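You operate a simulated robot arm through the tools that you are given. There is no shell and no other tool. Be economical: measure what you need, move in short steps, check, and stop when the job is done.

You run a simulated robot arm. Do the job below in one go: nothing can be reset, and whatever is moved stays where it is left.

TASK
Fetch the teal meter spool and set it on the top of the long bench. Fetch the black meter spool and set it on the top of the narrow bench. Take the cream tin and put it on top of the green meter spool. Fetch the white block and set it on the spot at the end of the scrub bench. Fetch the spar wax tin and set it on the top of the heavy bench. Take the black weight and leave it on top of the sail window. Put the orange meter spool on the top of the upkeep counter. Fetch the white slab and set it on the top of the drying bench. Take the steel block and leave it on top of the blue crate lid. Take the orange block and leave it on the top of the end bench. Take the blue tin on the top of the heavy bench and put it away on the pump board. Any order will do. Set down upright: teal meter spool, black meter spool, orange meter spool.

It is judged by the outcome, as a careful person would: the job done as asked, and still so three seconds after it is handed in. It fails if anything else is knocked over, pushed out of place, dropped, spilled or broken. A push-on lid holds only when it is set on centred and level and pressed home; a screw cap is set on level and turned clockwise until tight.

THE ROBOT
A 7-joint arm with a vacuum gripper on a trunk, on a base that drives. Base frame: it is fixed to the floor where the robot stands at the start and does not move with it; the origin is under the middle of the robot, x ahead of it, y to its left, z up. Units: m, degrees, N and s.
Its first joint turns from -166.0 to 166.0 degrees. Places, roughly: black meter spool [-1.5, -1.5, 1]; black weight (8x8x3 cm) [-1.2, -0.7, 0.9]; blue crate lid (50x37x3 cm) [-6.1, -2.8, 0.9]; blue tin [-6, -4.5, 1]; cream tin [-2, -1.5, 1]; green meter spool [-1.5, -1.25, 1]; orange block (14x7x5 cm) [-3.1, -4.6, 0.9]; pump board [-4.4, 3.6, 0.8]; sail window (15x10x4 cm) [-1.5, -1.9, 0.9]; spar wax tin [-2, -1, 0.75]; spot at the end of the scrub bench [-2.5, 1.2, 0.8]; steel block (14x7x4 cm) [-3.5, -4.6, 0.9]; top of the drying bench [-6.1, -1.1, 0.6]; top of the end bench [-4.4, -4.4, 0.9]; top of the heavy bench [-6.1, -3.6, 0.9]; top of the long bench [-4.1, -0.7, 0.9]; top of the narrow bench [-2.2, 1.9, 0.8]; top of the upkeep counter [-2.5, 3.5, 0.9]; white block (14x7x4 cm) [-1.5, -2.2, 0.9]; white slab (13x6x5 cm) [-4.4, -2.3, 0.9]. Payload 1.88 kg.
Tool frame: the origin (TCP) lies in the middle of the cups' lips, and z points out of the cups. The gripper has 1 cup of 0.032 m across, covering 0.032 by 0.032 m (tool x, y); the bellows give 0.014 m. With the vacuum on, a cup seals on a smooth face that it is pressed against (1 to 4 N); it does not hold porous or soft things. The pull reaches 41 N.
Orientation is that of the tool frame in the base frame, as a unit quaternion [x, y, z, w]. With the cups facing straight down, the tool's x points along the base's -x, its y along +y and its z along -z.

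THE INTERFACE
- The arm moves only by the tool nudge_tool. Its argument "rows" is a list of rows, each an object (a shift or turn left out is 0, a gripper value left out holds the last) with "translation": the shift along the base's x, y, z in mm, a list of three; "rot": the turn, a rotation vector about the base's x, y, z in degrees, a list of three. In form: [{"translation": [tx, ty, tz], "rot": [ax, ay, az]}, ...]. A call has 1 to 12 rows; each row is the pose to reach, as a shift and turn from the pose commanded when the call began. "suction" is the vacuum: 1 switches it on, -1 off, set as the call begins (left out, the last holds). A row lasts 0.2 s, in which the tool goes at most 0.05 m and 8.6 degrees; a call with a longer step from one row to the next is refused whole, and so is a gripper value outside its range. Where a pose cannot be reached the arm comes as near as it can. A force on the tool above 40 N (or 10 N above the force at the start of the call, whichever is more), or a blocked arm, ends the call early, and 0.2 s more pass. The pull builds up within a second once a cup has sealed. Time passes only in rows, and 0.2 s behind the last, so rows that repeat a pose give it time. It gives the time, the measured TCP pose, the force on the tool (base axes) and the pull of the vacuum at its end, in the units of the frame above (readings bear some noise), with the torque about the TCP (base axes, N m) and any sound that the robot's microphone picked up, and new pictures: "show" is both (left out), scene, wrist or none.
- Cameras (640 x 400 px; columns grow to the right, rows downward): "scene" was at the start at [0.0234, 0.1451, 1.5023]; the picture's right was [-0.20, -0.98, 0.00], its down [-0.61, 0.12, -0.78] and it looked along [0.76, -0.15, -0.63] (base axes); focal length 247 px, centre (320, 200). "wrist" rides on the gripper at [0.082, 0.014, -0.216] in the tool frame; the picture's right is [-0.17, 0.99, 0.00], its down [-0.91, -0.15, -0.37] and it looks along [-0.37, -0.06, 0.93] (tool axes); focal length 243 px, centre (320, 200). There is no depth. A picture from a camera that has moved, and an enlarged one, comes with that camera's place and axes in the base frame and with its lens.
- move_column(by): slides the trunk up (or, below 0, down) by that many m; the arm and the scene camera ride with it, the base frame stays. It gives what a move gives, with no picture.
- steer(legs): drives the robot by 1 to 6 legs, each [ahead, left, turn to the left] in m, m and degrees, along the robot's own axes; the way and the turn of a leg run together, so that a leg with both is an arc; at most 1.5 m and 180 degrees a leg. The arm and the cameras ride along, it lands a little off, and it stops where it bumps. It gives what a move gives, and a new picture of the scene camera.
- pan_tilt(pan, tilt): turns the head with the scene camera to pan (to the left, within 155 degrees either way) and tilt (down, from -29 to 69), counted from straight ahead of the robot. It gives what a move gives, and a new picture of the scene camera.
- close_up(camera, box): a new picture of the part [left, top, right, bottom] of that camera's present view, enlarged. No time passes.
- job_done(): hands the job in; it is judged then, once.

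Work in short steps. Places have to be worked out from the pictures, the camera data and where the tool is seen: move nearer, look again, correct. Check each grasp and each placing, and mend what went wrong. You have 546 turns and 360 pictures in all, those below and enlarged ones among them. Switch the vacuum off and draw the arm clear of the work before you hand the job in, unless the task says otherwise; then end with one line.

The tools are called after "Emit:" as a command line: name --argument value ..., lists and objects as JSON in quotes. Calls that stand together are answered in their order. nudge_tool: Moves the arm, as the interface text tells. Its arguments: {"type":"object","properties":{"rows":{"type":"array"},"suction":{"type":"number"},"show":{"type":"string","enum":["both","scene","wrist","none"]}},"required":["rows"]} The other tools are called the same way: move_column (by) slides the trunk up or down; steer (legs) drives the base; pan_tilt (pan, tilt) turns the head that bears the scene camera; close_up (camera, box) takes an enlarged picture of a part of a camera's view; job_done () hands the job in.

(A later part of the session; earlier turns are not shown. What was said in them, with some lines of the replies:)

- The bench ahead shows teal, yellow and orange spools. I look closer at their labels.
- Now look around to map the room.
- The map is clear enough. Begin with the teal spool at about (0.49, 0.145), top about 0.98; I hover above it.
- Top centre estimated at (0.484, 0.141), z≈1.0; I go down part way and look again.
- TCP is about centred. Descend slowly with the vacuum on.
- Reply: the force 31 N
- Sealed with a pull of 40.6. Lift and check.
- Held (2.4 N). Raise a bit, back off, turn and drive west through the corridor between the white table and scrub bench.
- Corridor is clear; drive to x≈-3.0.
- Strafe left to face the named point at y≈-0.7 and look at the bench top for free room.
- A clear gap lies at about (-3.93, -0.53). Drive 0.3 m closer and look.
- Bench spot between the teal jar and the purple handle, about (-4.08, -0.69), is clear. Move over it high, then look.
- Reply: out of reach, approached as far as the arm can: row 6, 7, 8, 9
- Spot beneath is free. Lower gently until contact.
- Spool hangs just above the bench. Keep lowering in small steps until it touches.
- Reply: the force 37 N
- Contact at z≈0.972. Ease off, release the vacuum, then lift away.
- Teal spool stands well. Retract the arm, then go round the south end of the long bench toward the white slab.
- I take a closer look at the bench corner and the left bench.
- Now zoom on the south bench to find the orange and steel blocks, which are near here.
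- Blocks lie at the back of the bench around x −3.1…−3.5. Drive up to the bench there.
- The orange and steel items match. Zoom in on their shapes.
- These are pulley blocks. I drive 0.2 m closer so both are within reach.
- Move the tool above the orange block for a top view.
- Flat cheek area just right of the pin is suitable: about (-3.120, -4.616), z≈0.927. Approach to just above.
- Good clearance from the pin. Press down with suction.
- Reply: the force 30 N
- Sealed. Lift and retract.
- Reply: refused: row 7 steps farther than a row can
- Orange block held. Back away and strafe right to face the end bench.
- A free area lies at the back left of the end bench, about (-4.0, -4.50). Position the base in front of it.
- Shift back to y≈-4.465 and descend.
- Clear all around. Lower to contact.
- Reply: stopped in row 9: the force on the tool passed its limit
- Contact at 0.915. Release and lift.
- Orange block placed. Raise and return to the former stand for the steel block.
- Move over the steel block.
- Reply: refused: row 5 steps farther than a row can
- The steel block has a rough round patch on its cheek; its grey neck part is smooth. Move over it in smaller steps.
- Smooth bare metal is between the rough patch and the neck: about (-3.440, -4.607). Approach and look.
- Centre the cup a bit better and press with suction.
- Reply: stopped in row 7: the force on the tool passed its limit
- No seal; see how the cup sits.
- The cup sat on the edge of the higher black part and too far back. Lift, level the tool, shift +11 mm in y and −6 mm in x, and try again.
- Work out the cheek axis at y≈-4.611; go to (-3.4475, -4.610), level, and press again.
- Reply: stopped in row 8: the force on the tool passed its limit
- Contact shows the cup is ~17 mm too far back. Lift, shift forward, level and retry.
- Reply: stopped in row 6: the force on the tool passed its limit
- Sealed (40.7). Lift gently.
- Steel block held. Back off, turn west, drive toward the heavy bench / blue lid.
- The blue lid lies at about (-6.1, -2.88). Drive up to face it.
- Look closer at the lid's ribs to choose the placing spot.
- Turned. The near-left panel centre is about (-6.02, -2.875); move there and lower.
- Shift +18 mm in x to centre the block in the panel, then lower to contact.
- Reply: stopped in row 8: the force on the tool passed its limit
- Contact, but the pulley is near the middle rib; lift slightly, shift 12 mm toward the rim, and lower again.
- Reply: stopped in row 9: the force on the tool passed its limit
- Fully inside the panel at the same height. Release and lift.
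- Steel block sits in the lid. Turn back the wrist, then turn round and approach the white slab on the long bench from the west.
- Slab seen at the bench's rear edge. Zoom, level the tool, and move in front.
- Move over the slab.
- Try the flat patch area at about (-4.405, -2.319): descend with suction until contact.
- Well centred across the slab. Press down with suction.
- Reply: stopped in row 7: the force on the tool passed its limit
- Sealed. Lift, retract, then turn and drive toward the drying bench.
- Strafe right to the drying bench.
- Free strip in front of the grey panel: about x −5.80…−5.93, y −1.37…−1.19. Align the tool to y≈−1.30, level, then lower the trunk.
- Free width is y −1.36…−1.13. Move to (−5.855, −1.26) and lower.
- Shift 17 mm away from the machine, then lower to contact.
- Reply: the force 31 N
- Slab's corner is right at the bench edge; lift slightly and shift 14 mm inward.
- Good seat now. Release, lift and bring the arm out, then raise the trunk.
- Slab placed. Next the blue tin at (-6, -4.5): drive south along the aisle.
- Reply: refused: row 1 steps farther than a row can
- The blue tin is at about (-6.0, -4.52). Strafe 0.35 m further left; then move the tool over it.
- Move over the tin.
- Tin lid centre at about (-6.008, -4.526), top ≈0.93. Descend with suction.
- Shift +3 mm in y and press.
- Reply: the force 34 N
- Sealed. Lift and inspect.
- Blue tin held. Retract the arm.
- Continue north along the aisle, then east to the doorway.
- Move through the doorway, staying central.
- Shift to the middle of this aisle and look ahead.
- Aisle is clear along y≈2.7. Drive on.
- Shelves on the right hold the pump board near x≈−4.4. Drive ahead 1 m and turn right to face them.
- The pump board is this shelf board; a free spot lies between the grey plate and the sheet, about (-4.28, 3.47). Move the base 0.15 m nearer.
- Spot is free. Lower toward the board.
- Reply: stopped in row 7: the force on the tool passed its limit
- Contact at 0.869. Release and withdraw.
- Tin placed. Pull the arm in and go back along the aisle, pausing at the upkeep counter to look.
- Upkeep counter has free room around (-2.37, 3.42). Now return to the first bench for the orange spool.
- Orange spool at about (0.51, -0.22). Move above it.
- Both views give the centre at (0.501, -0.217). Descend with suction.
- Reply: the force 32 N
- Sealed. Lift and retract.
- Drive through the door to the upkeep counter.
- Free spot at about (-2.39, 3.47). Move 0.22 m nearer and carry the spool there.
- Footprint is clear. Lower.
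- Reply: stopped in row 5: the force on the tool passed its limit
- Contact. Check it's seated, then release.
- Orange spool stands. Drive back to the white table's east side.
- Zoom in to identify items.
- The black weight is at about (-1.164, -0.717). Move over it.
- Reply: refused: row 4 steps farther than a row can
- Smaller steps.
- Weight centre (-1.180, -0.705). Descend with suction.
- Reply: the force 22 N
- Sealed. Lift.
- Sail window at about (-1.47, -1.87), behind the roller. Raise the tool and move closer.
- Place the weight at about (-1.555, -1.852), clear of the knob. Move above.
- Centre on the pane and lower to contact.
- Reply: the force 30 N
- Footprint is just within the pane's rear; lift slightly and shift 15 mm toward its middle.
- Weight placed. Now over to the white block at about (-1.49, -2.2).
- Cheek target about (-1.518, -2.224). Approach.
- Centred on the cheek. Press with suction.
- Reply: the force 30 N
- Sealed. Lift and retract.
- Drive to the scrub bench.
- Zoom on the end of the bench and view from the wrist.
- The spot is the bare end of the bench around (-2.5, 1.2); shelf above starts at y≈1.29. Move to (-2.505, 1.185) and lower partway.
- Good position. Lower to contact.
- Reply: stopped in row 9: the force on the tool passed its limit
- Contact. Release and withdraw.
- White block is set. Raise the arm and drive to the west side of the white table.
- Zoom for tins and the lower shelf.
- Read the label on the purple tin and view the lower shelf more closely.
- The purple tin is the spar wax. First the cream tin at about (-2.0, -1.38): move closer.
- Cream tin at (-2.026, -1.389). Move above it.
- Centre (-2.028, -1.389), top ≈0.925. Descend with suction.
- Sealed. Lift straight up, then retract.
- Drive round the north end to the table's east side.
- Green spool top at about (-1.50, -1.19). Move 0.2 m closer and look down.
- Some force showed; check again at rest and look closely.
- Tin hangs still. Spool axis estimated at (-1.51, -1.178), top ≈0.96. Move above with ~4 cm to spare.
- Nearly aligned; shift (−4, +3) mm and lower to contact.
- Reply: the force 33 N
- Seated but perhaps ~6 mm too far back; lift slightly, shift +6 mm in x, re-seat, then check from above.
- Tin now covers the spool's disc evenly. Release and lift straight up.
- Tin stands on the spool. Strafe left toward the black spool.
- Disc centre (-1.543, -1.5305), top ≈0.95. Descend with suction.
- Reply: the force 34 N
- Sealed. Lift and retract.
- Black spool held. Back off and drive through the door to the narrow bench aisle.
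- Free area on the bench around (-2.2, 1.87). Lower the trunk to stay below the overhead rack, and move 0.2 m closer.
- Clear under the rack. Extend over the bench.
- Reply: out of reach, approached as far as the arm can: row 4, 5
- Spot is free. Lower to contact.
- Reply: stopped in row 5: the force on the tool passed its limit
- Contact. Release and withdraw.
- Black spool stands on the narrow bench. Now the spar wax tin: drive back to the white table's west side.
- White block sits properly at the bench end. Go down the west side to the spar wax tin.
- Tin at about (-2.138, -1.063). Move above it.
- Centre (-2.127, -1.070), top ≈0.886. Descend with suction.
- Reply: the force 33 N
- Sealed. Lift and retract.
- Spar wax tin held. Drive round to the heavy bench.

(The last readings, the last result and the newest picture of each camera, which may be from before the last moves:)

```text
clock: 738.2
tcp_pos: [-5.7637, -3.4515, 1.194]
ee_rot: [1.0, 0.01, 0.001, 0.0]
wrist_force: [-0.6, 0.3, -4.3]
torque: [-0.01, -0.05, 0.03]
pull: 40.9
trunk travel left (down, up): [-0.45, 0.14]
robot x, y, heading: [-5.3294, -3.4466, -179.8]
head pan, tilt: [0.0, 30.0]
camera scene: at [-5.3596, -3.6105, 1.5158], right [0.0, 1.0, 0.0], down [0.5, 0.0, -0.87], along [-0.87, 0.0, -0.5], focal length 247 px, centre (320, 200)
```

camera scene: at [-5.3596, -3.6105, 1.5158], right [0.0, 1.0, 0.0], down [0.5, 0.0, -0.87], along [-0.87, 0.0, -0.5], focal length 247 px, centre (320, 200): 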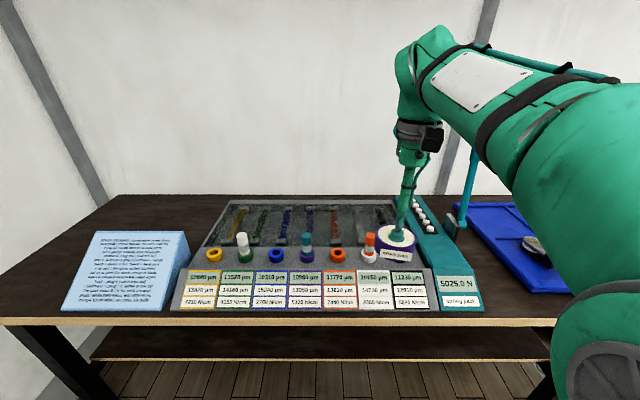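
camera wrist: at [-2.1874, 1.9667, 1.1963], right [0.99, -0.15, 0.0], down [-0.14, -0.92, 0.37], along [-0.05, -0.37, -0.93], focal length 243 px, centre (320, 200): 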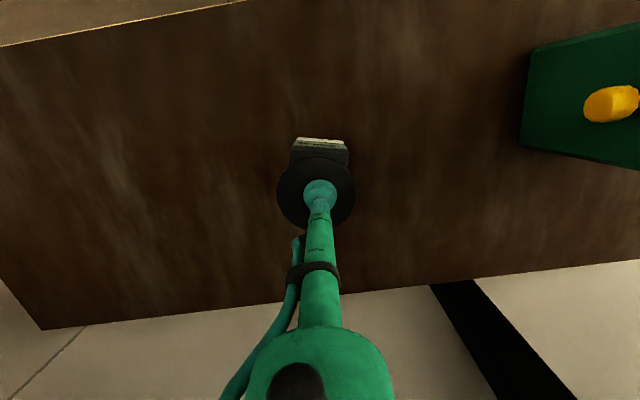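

Everything intact. Strafe left to the free left end of the bench.

Emit:
steer --legs '[[0.1, 0.62, 0]]'

Emit:
nudge_tool --rows '[{"translation": [-10, -40, 0]}, {"translation": [-20, -85, 0]}, {"translation": [-30, -130, -5]}, {"translation": [-45, -175, -15]}, {"translation": [-60, -220, -25]}, {"translation": [-75, -265, -35]}, {"translation": [-90, -310, -45]}, {"translation": [-105, -355, -60]}, {"translation": [-115, -390, -75]}]' --show "wrist"

Emit:
pan_tilt --pan 25 --tilt 38

```text
clock: 741.7
tcp_pos: [-5.8611, -4.0666, 1.1942]
ee_rot: [1.0, 0.012, 0.001, 0.002]
wrist_force: [0.0, 0.9, -4.0]
torque: [-0.03, -0.02, -0.01]
pull: 40.9
trunk travel left (down, up): [-0.45, 0.14]
robot x, y, heading: [-5.4248, -4.0596, -179.7]
head pan, tilt: [0.0, 30.0]
camera scene: at [-5.4566, -4.2241, 1.5159], right [-0.01, 1.0, 0.0], down [0.5, 0.0, -0.87], along [-0.87, 0.0, -0.5], focal length 247 px, centre (320, 200)
```

scene: 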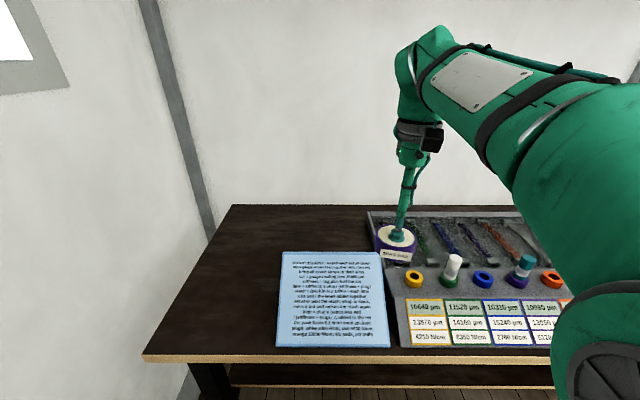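

```text
clock: 743.7
tcp_pos: [-5.976, -4.4576, 1.1178]
ee_rot: [1.0, 0.012, 0.0, 0.001]
wrist_force: [-1.0, -0.5, -4.8]
torque: [0.02, -0.03, 0.02]
pull: 40.3
trunk travel left (down, up): [-0.45, 0.14]
robot x, y, heading: [-5.4265, -4.0545, -179.6]
head pan, tilt: [0.0, 30.0]
camera wrist: at [-5.8938, -4.4691, 1.3344], right [-0.14, -0.99, 0.0], down [-0.92, 0.13, 0.37], along [-0.37, 0.05, -0.93], focal length 243 px, centre (320, 200)
```

wrist: 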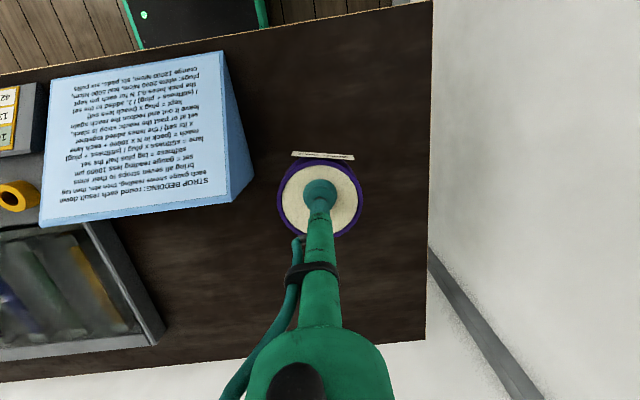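

```text
clock: 744.6
tcp_pos: [-5.9757, -4.4556, 1.118]
ee_rot: [1.0, 0.012, 0.001, 0.001]
wrist_force: [0.5, -0.6, -5.0]
torque: [-0.01, -0.04, 0.04]
pull: 41.0
trunk travel left (down, up): [-0.45, 0.14]
robot x, y, heading: [-5.4269, -4.0612, -180.0]
head pan, tilt: [25.0, 38.0]
camera scene: at [-5.4444, -4.2607, 1.5035], right [-0.43, 0.9, 0.0], down [0.56, 0.26, -0.79], along [-0.71, -0.34, -0.62], focal length 247 px, centre (320, 200)
```

scene: 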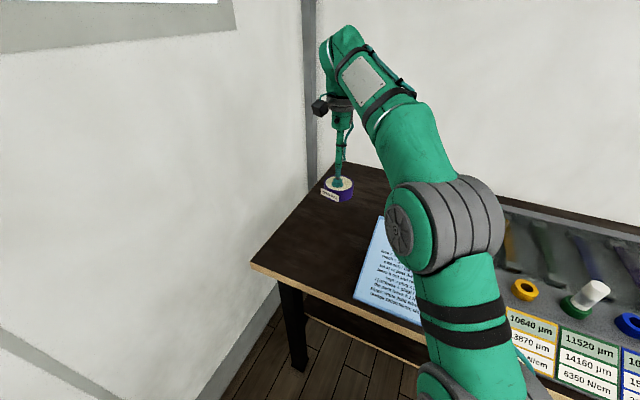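

Spot is free. Lower to contact.

Emit:
nudge_tool --rows '[{"translation": [0, -10, -45]}, {"translation": [0, -15, -90]}, {"translation": [0, -15, -130]}, {"translation": [0, -15, -160]}, {"translation": [0, -15, -175]}, {"translation": [0, -15, -183]}, {"translation": [0, -15, -190]}, {"translation": [0, -15, -196]}, {"translation": [0, -15, -202]}, {"translation": [0, -15, -208]}, {"translation": [0, -15, -214]}, {"translation": [0, -15, -220]}]' --show "none"

```text
clock: 746.7
tcp_pos: [-5.9768, -4.4735, 0.9207]
ee_rot: [1.0, 0.012, -0.004, 0.005]
wrist_force: [-0.9, -0.5, 6.6]
torque: [0.21, -0.13, -0.14]
pull: 40.9
trunk travel left (down, up): [-0.45, 0.14]
robot x, y, heading: [-5.4277, -4.057, -179.9]
head pan, tilt: [25.0, 38.0]
stopped in row 10: the force on the tool passed its limit (the readings are from after the stop); the commanded pose is now the measured one
```

Contact. Release and withdraw.

Emit:
nudge_tool --rows '[{"translation": [0, 0, 0]}, {"translation": [0, 0, 0]}, {"translation": [0, 0, 0]}, {"translation": [0, 0, 3]}, {"translation": [0, 0, 12]}, {"translation": [0, 0, 50]}, {"translation": [0, 0, 95]}, {"translation": [15, 20, 135]}, {"translation": [35, 50, 165]}, {"translation": [55, 90, 185]}, {"translation": [75, 130, 205]}, {"translation": [95, 170, 225]}]' --suction -1 --show "scene"

```text
clock: 749.3
tcp_pos: [-5.8809, -4.3031, 1.1428]
ee_rot: [1.0, 0.011, -0.002, 0.003]
wrist_force: [-0.7, -0.5, -0.2]
torque: [0.02, -0.01, 0.02]
pull: 0.1
trunk travel left (down, up): [-0.45, 0.14]
robot x, y, heading: [-5.4322, -4.0542, -179.6]
head pan, tilt: [25.0, 38.0]
camera scene: at [-5.444, -4.2606, 1.5035], right [-0.43, 0.9, 0.0], down [0.56, 0.26, -0.79], along [-0.71, -0.34, -0.62], focal length 247 px, centre (320, 200)
```

scene: 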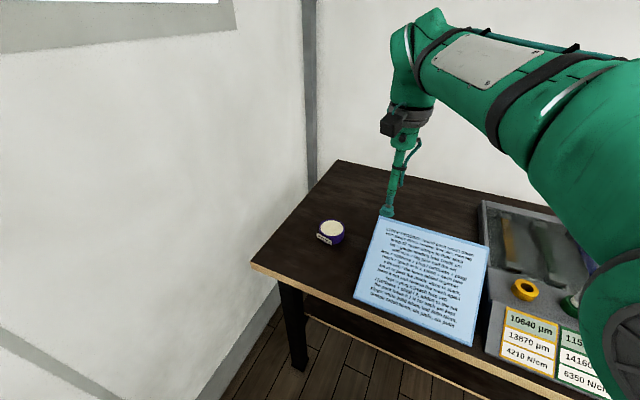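

All eleven items are placed. Draw the arm clear and back off a little before handing in.

Emit:
nudge_tool --rows '[{"translation": [20, 30, 30]}, {"translation": [40, 60, 60]}]' --show "none"

Emit:
steer --legs '[[0, -0.5, 0], [-0.3, 0, 0]]'

```text
clock: 749.9
tcp_pos: [-5.8417, -4.2413, 1.2033]
ee_rot: [1.0, 0.012, -0.003, 0.004]
wrist_force: [0.5, -0.4, -0.6]
torque: [0.0, -0.01, -0.01]
pull: 0.0
trunk travel left (down, up): [-0.45, 0.14]
robot x, y, heading: [-5.4239, -4.0595, -179.7]
head pan, tilt: [25.0, 38.0]
```

```text
clock: 754.5
tcp_pos: [-5.545, -3.741, 1.2031]
ee_rot: [1.0, 0.01, -0.003, 0.004]
wrist_force: [-0.8, -0.1, 0.1]
torque: [-0.01, 0.01, 0.02]
pull: 0.1
trunk travel left (down, up): [-0.45, 0.14]
robot x, y, heading: [-5.128, -3.5578, -179.9]
head pan, tilt: [25.0, 38.0]
camera scene: at [-5.1479, -3.7611, 1.5035], right [-0.42, 0.91, 0.0], down [0.56, 0.26, -0.79], along [-0.71, -0.33, -0.62], focal length 247 px, centre (320, 200)
```

scene: 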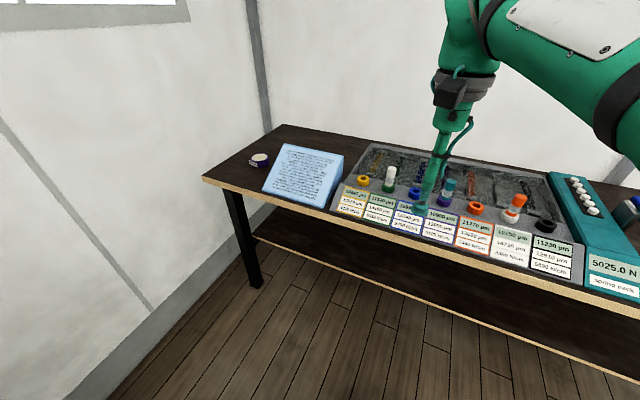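

The arm is clear and the vacuum is off; hand in.

Emit:
job_done

```text
The job is handed in.
```

All eleven items are at their asked places, the three meter spools are upright, and the job is handed in with the vacuum off and the arm clear.
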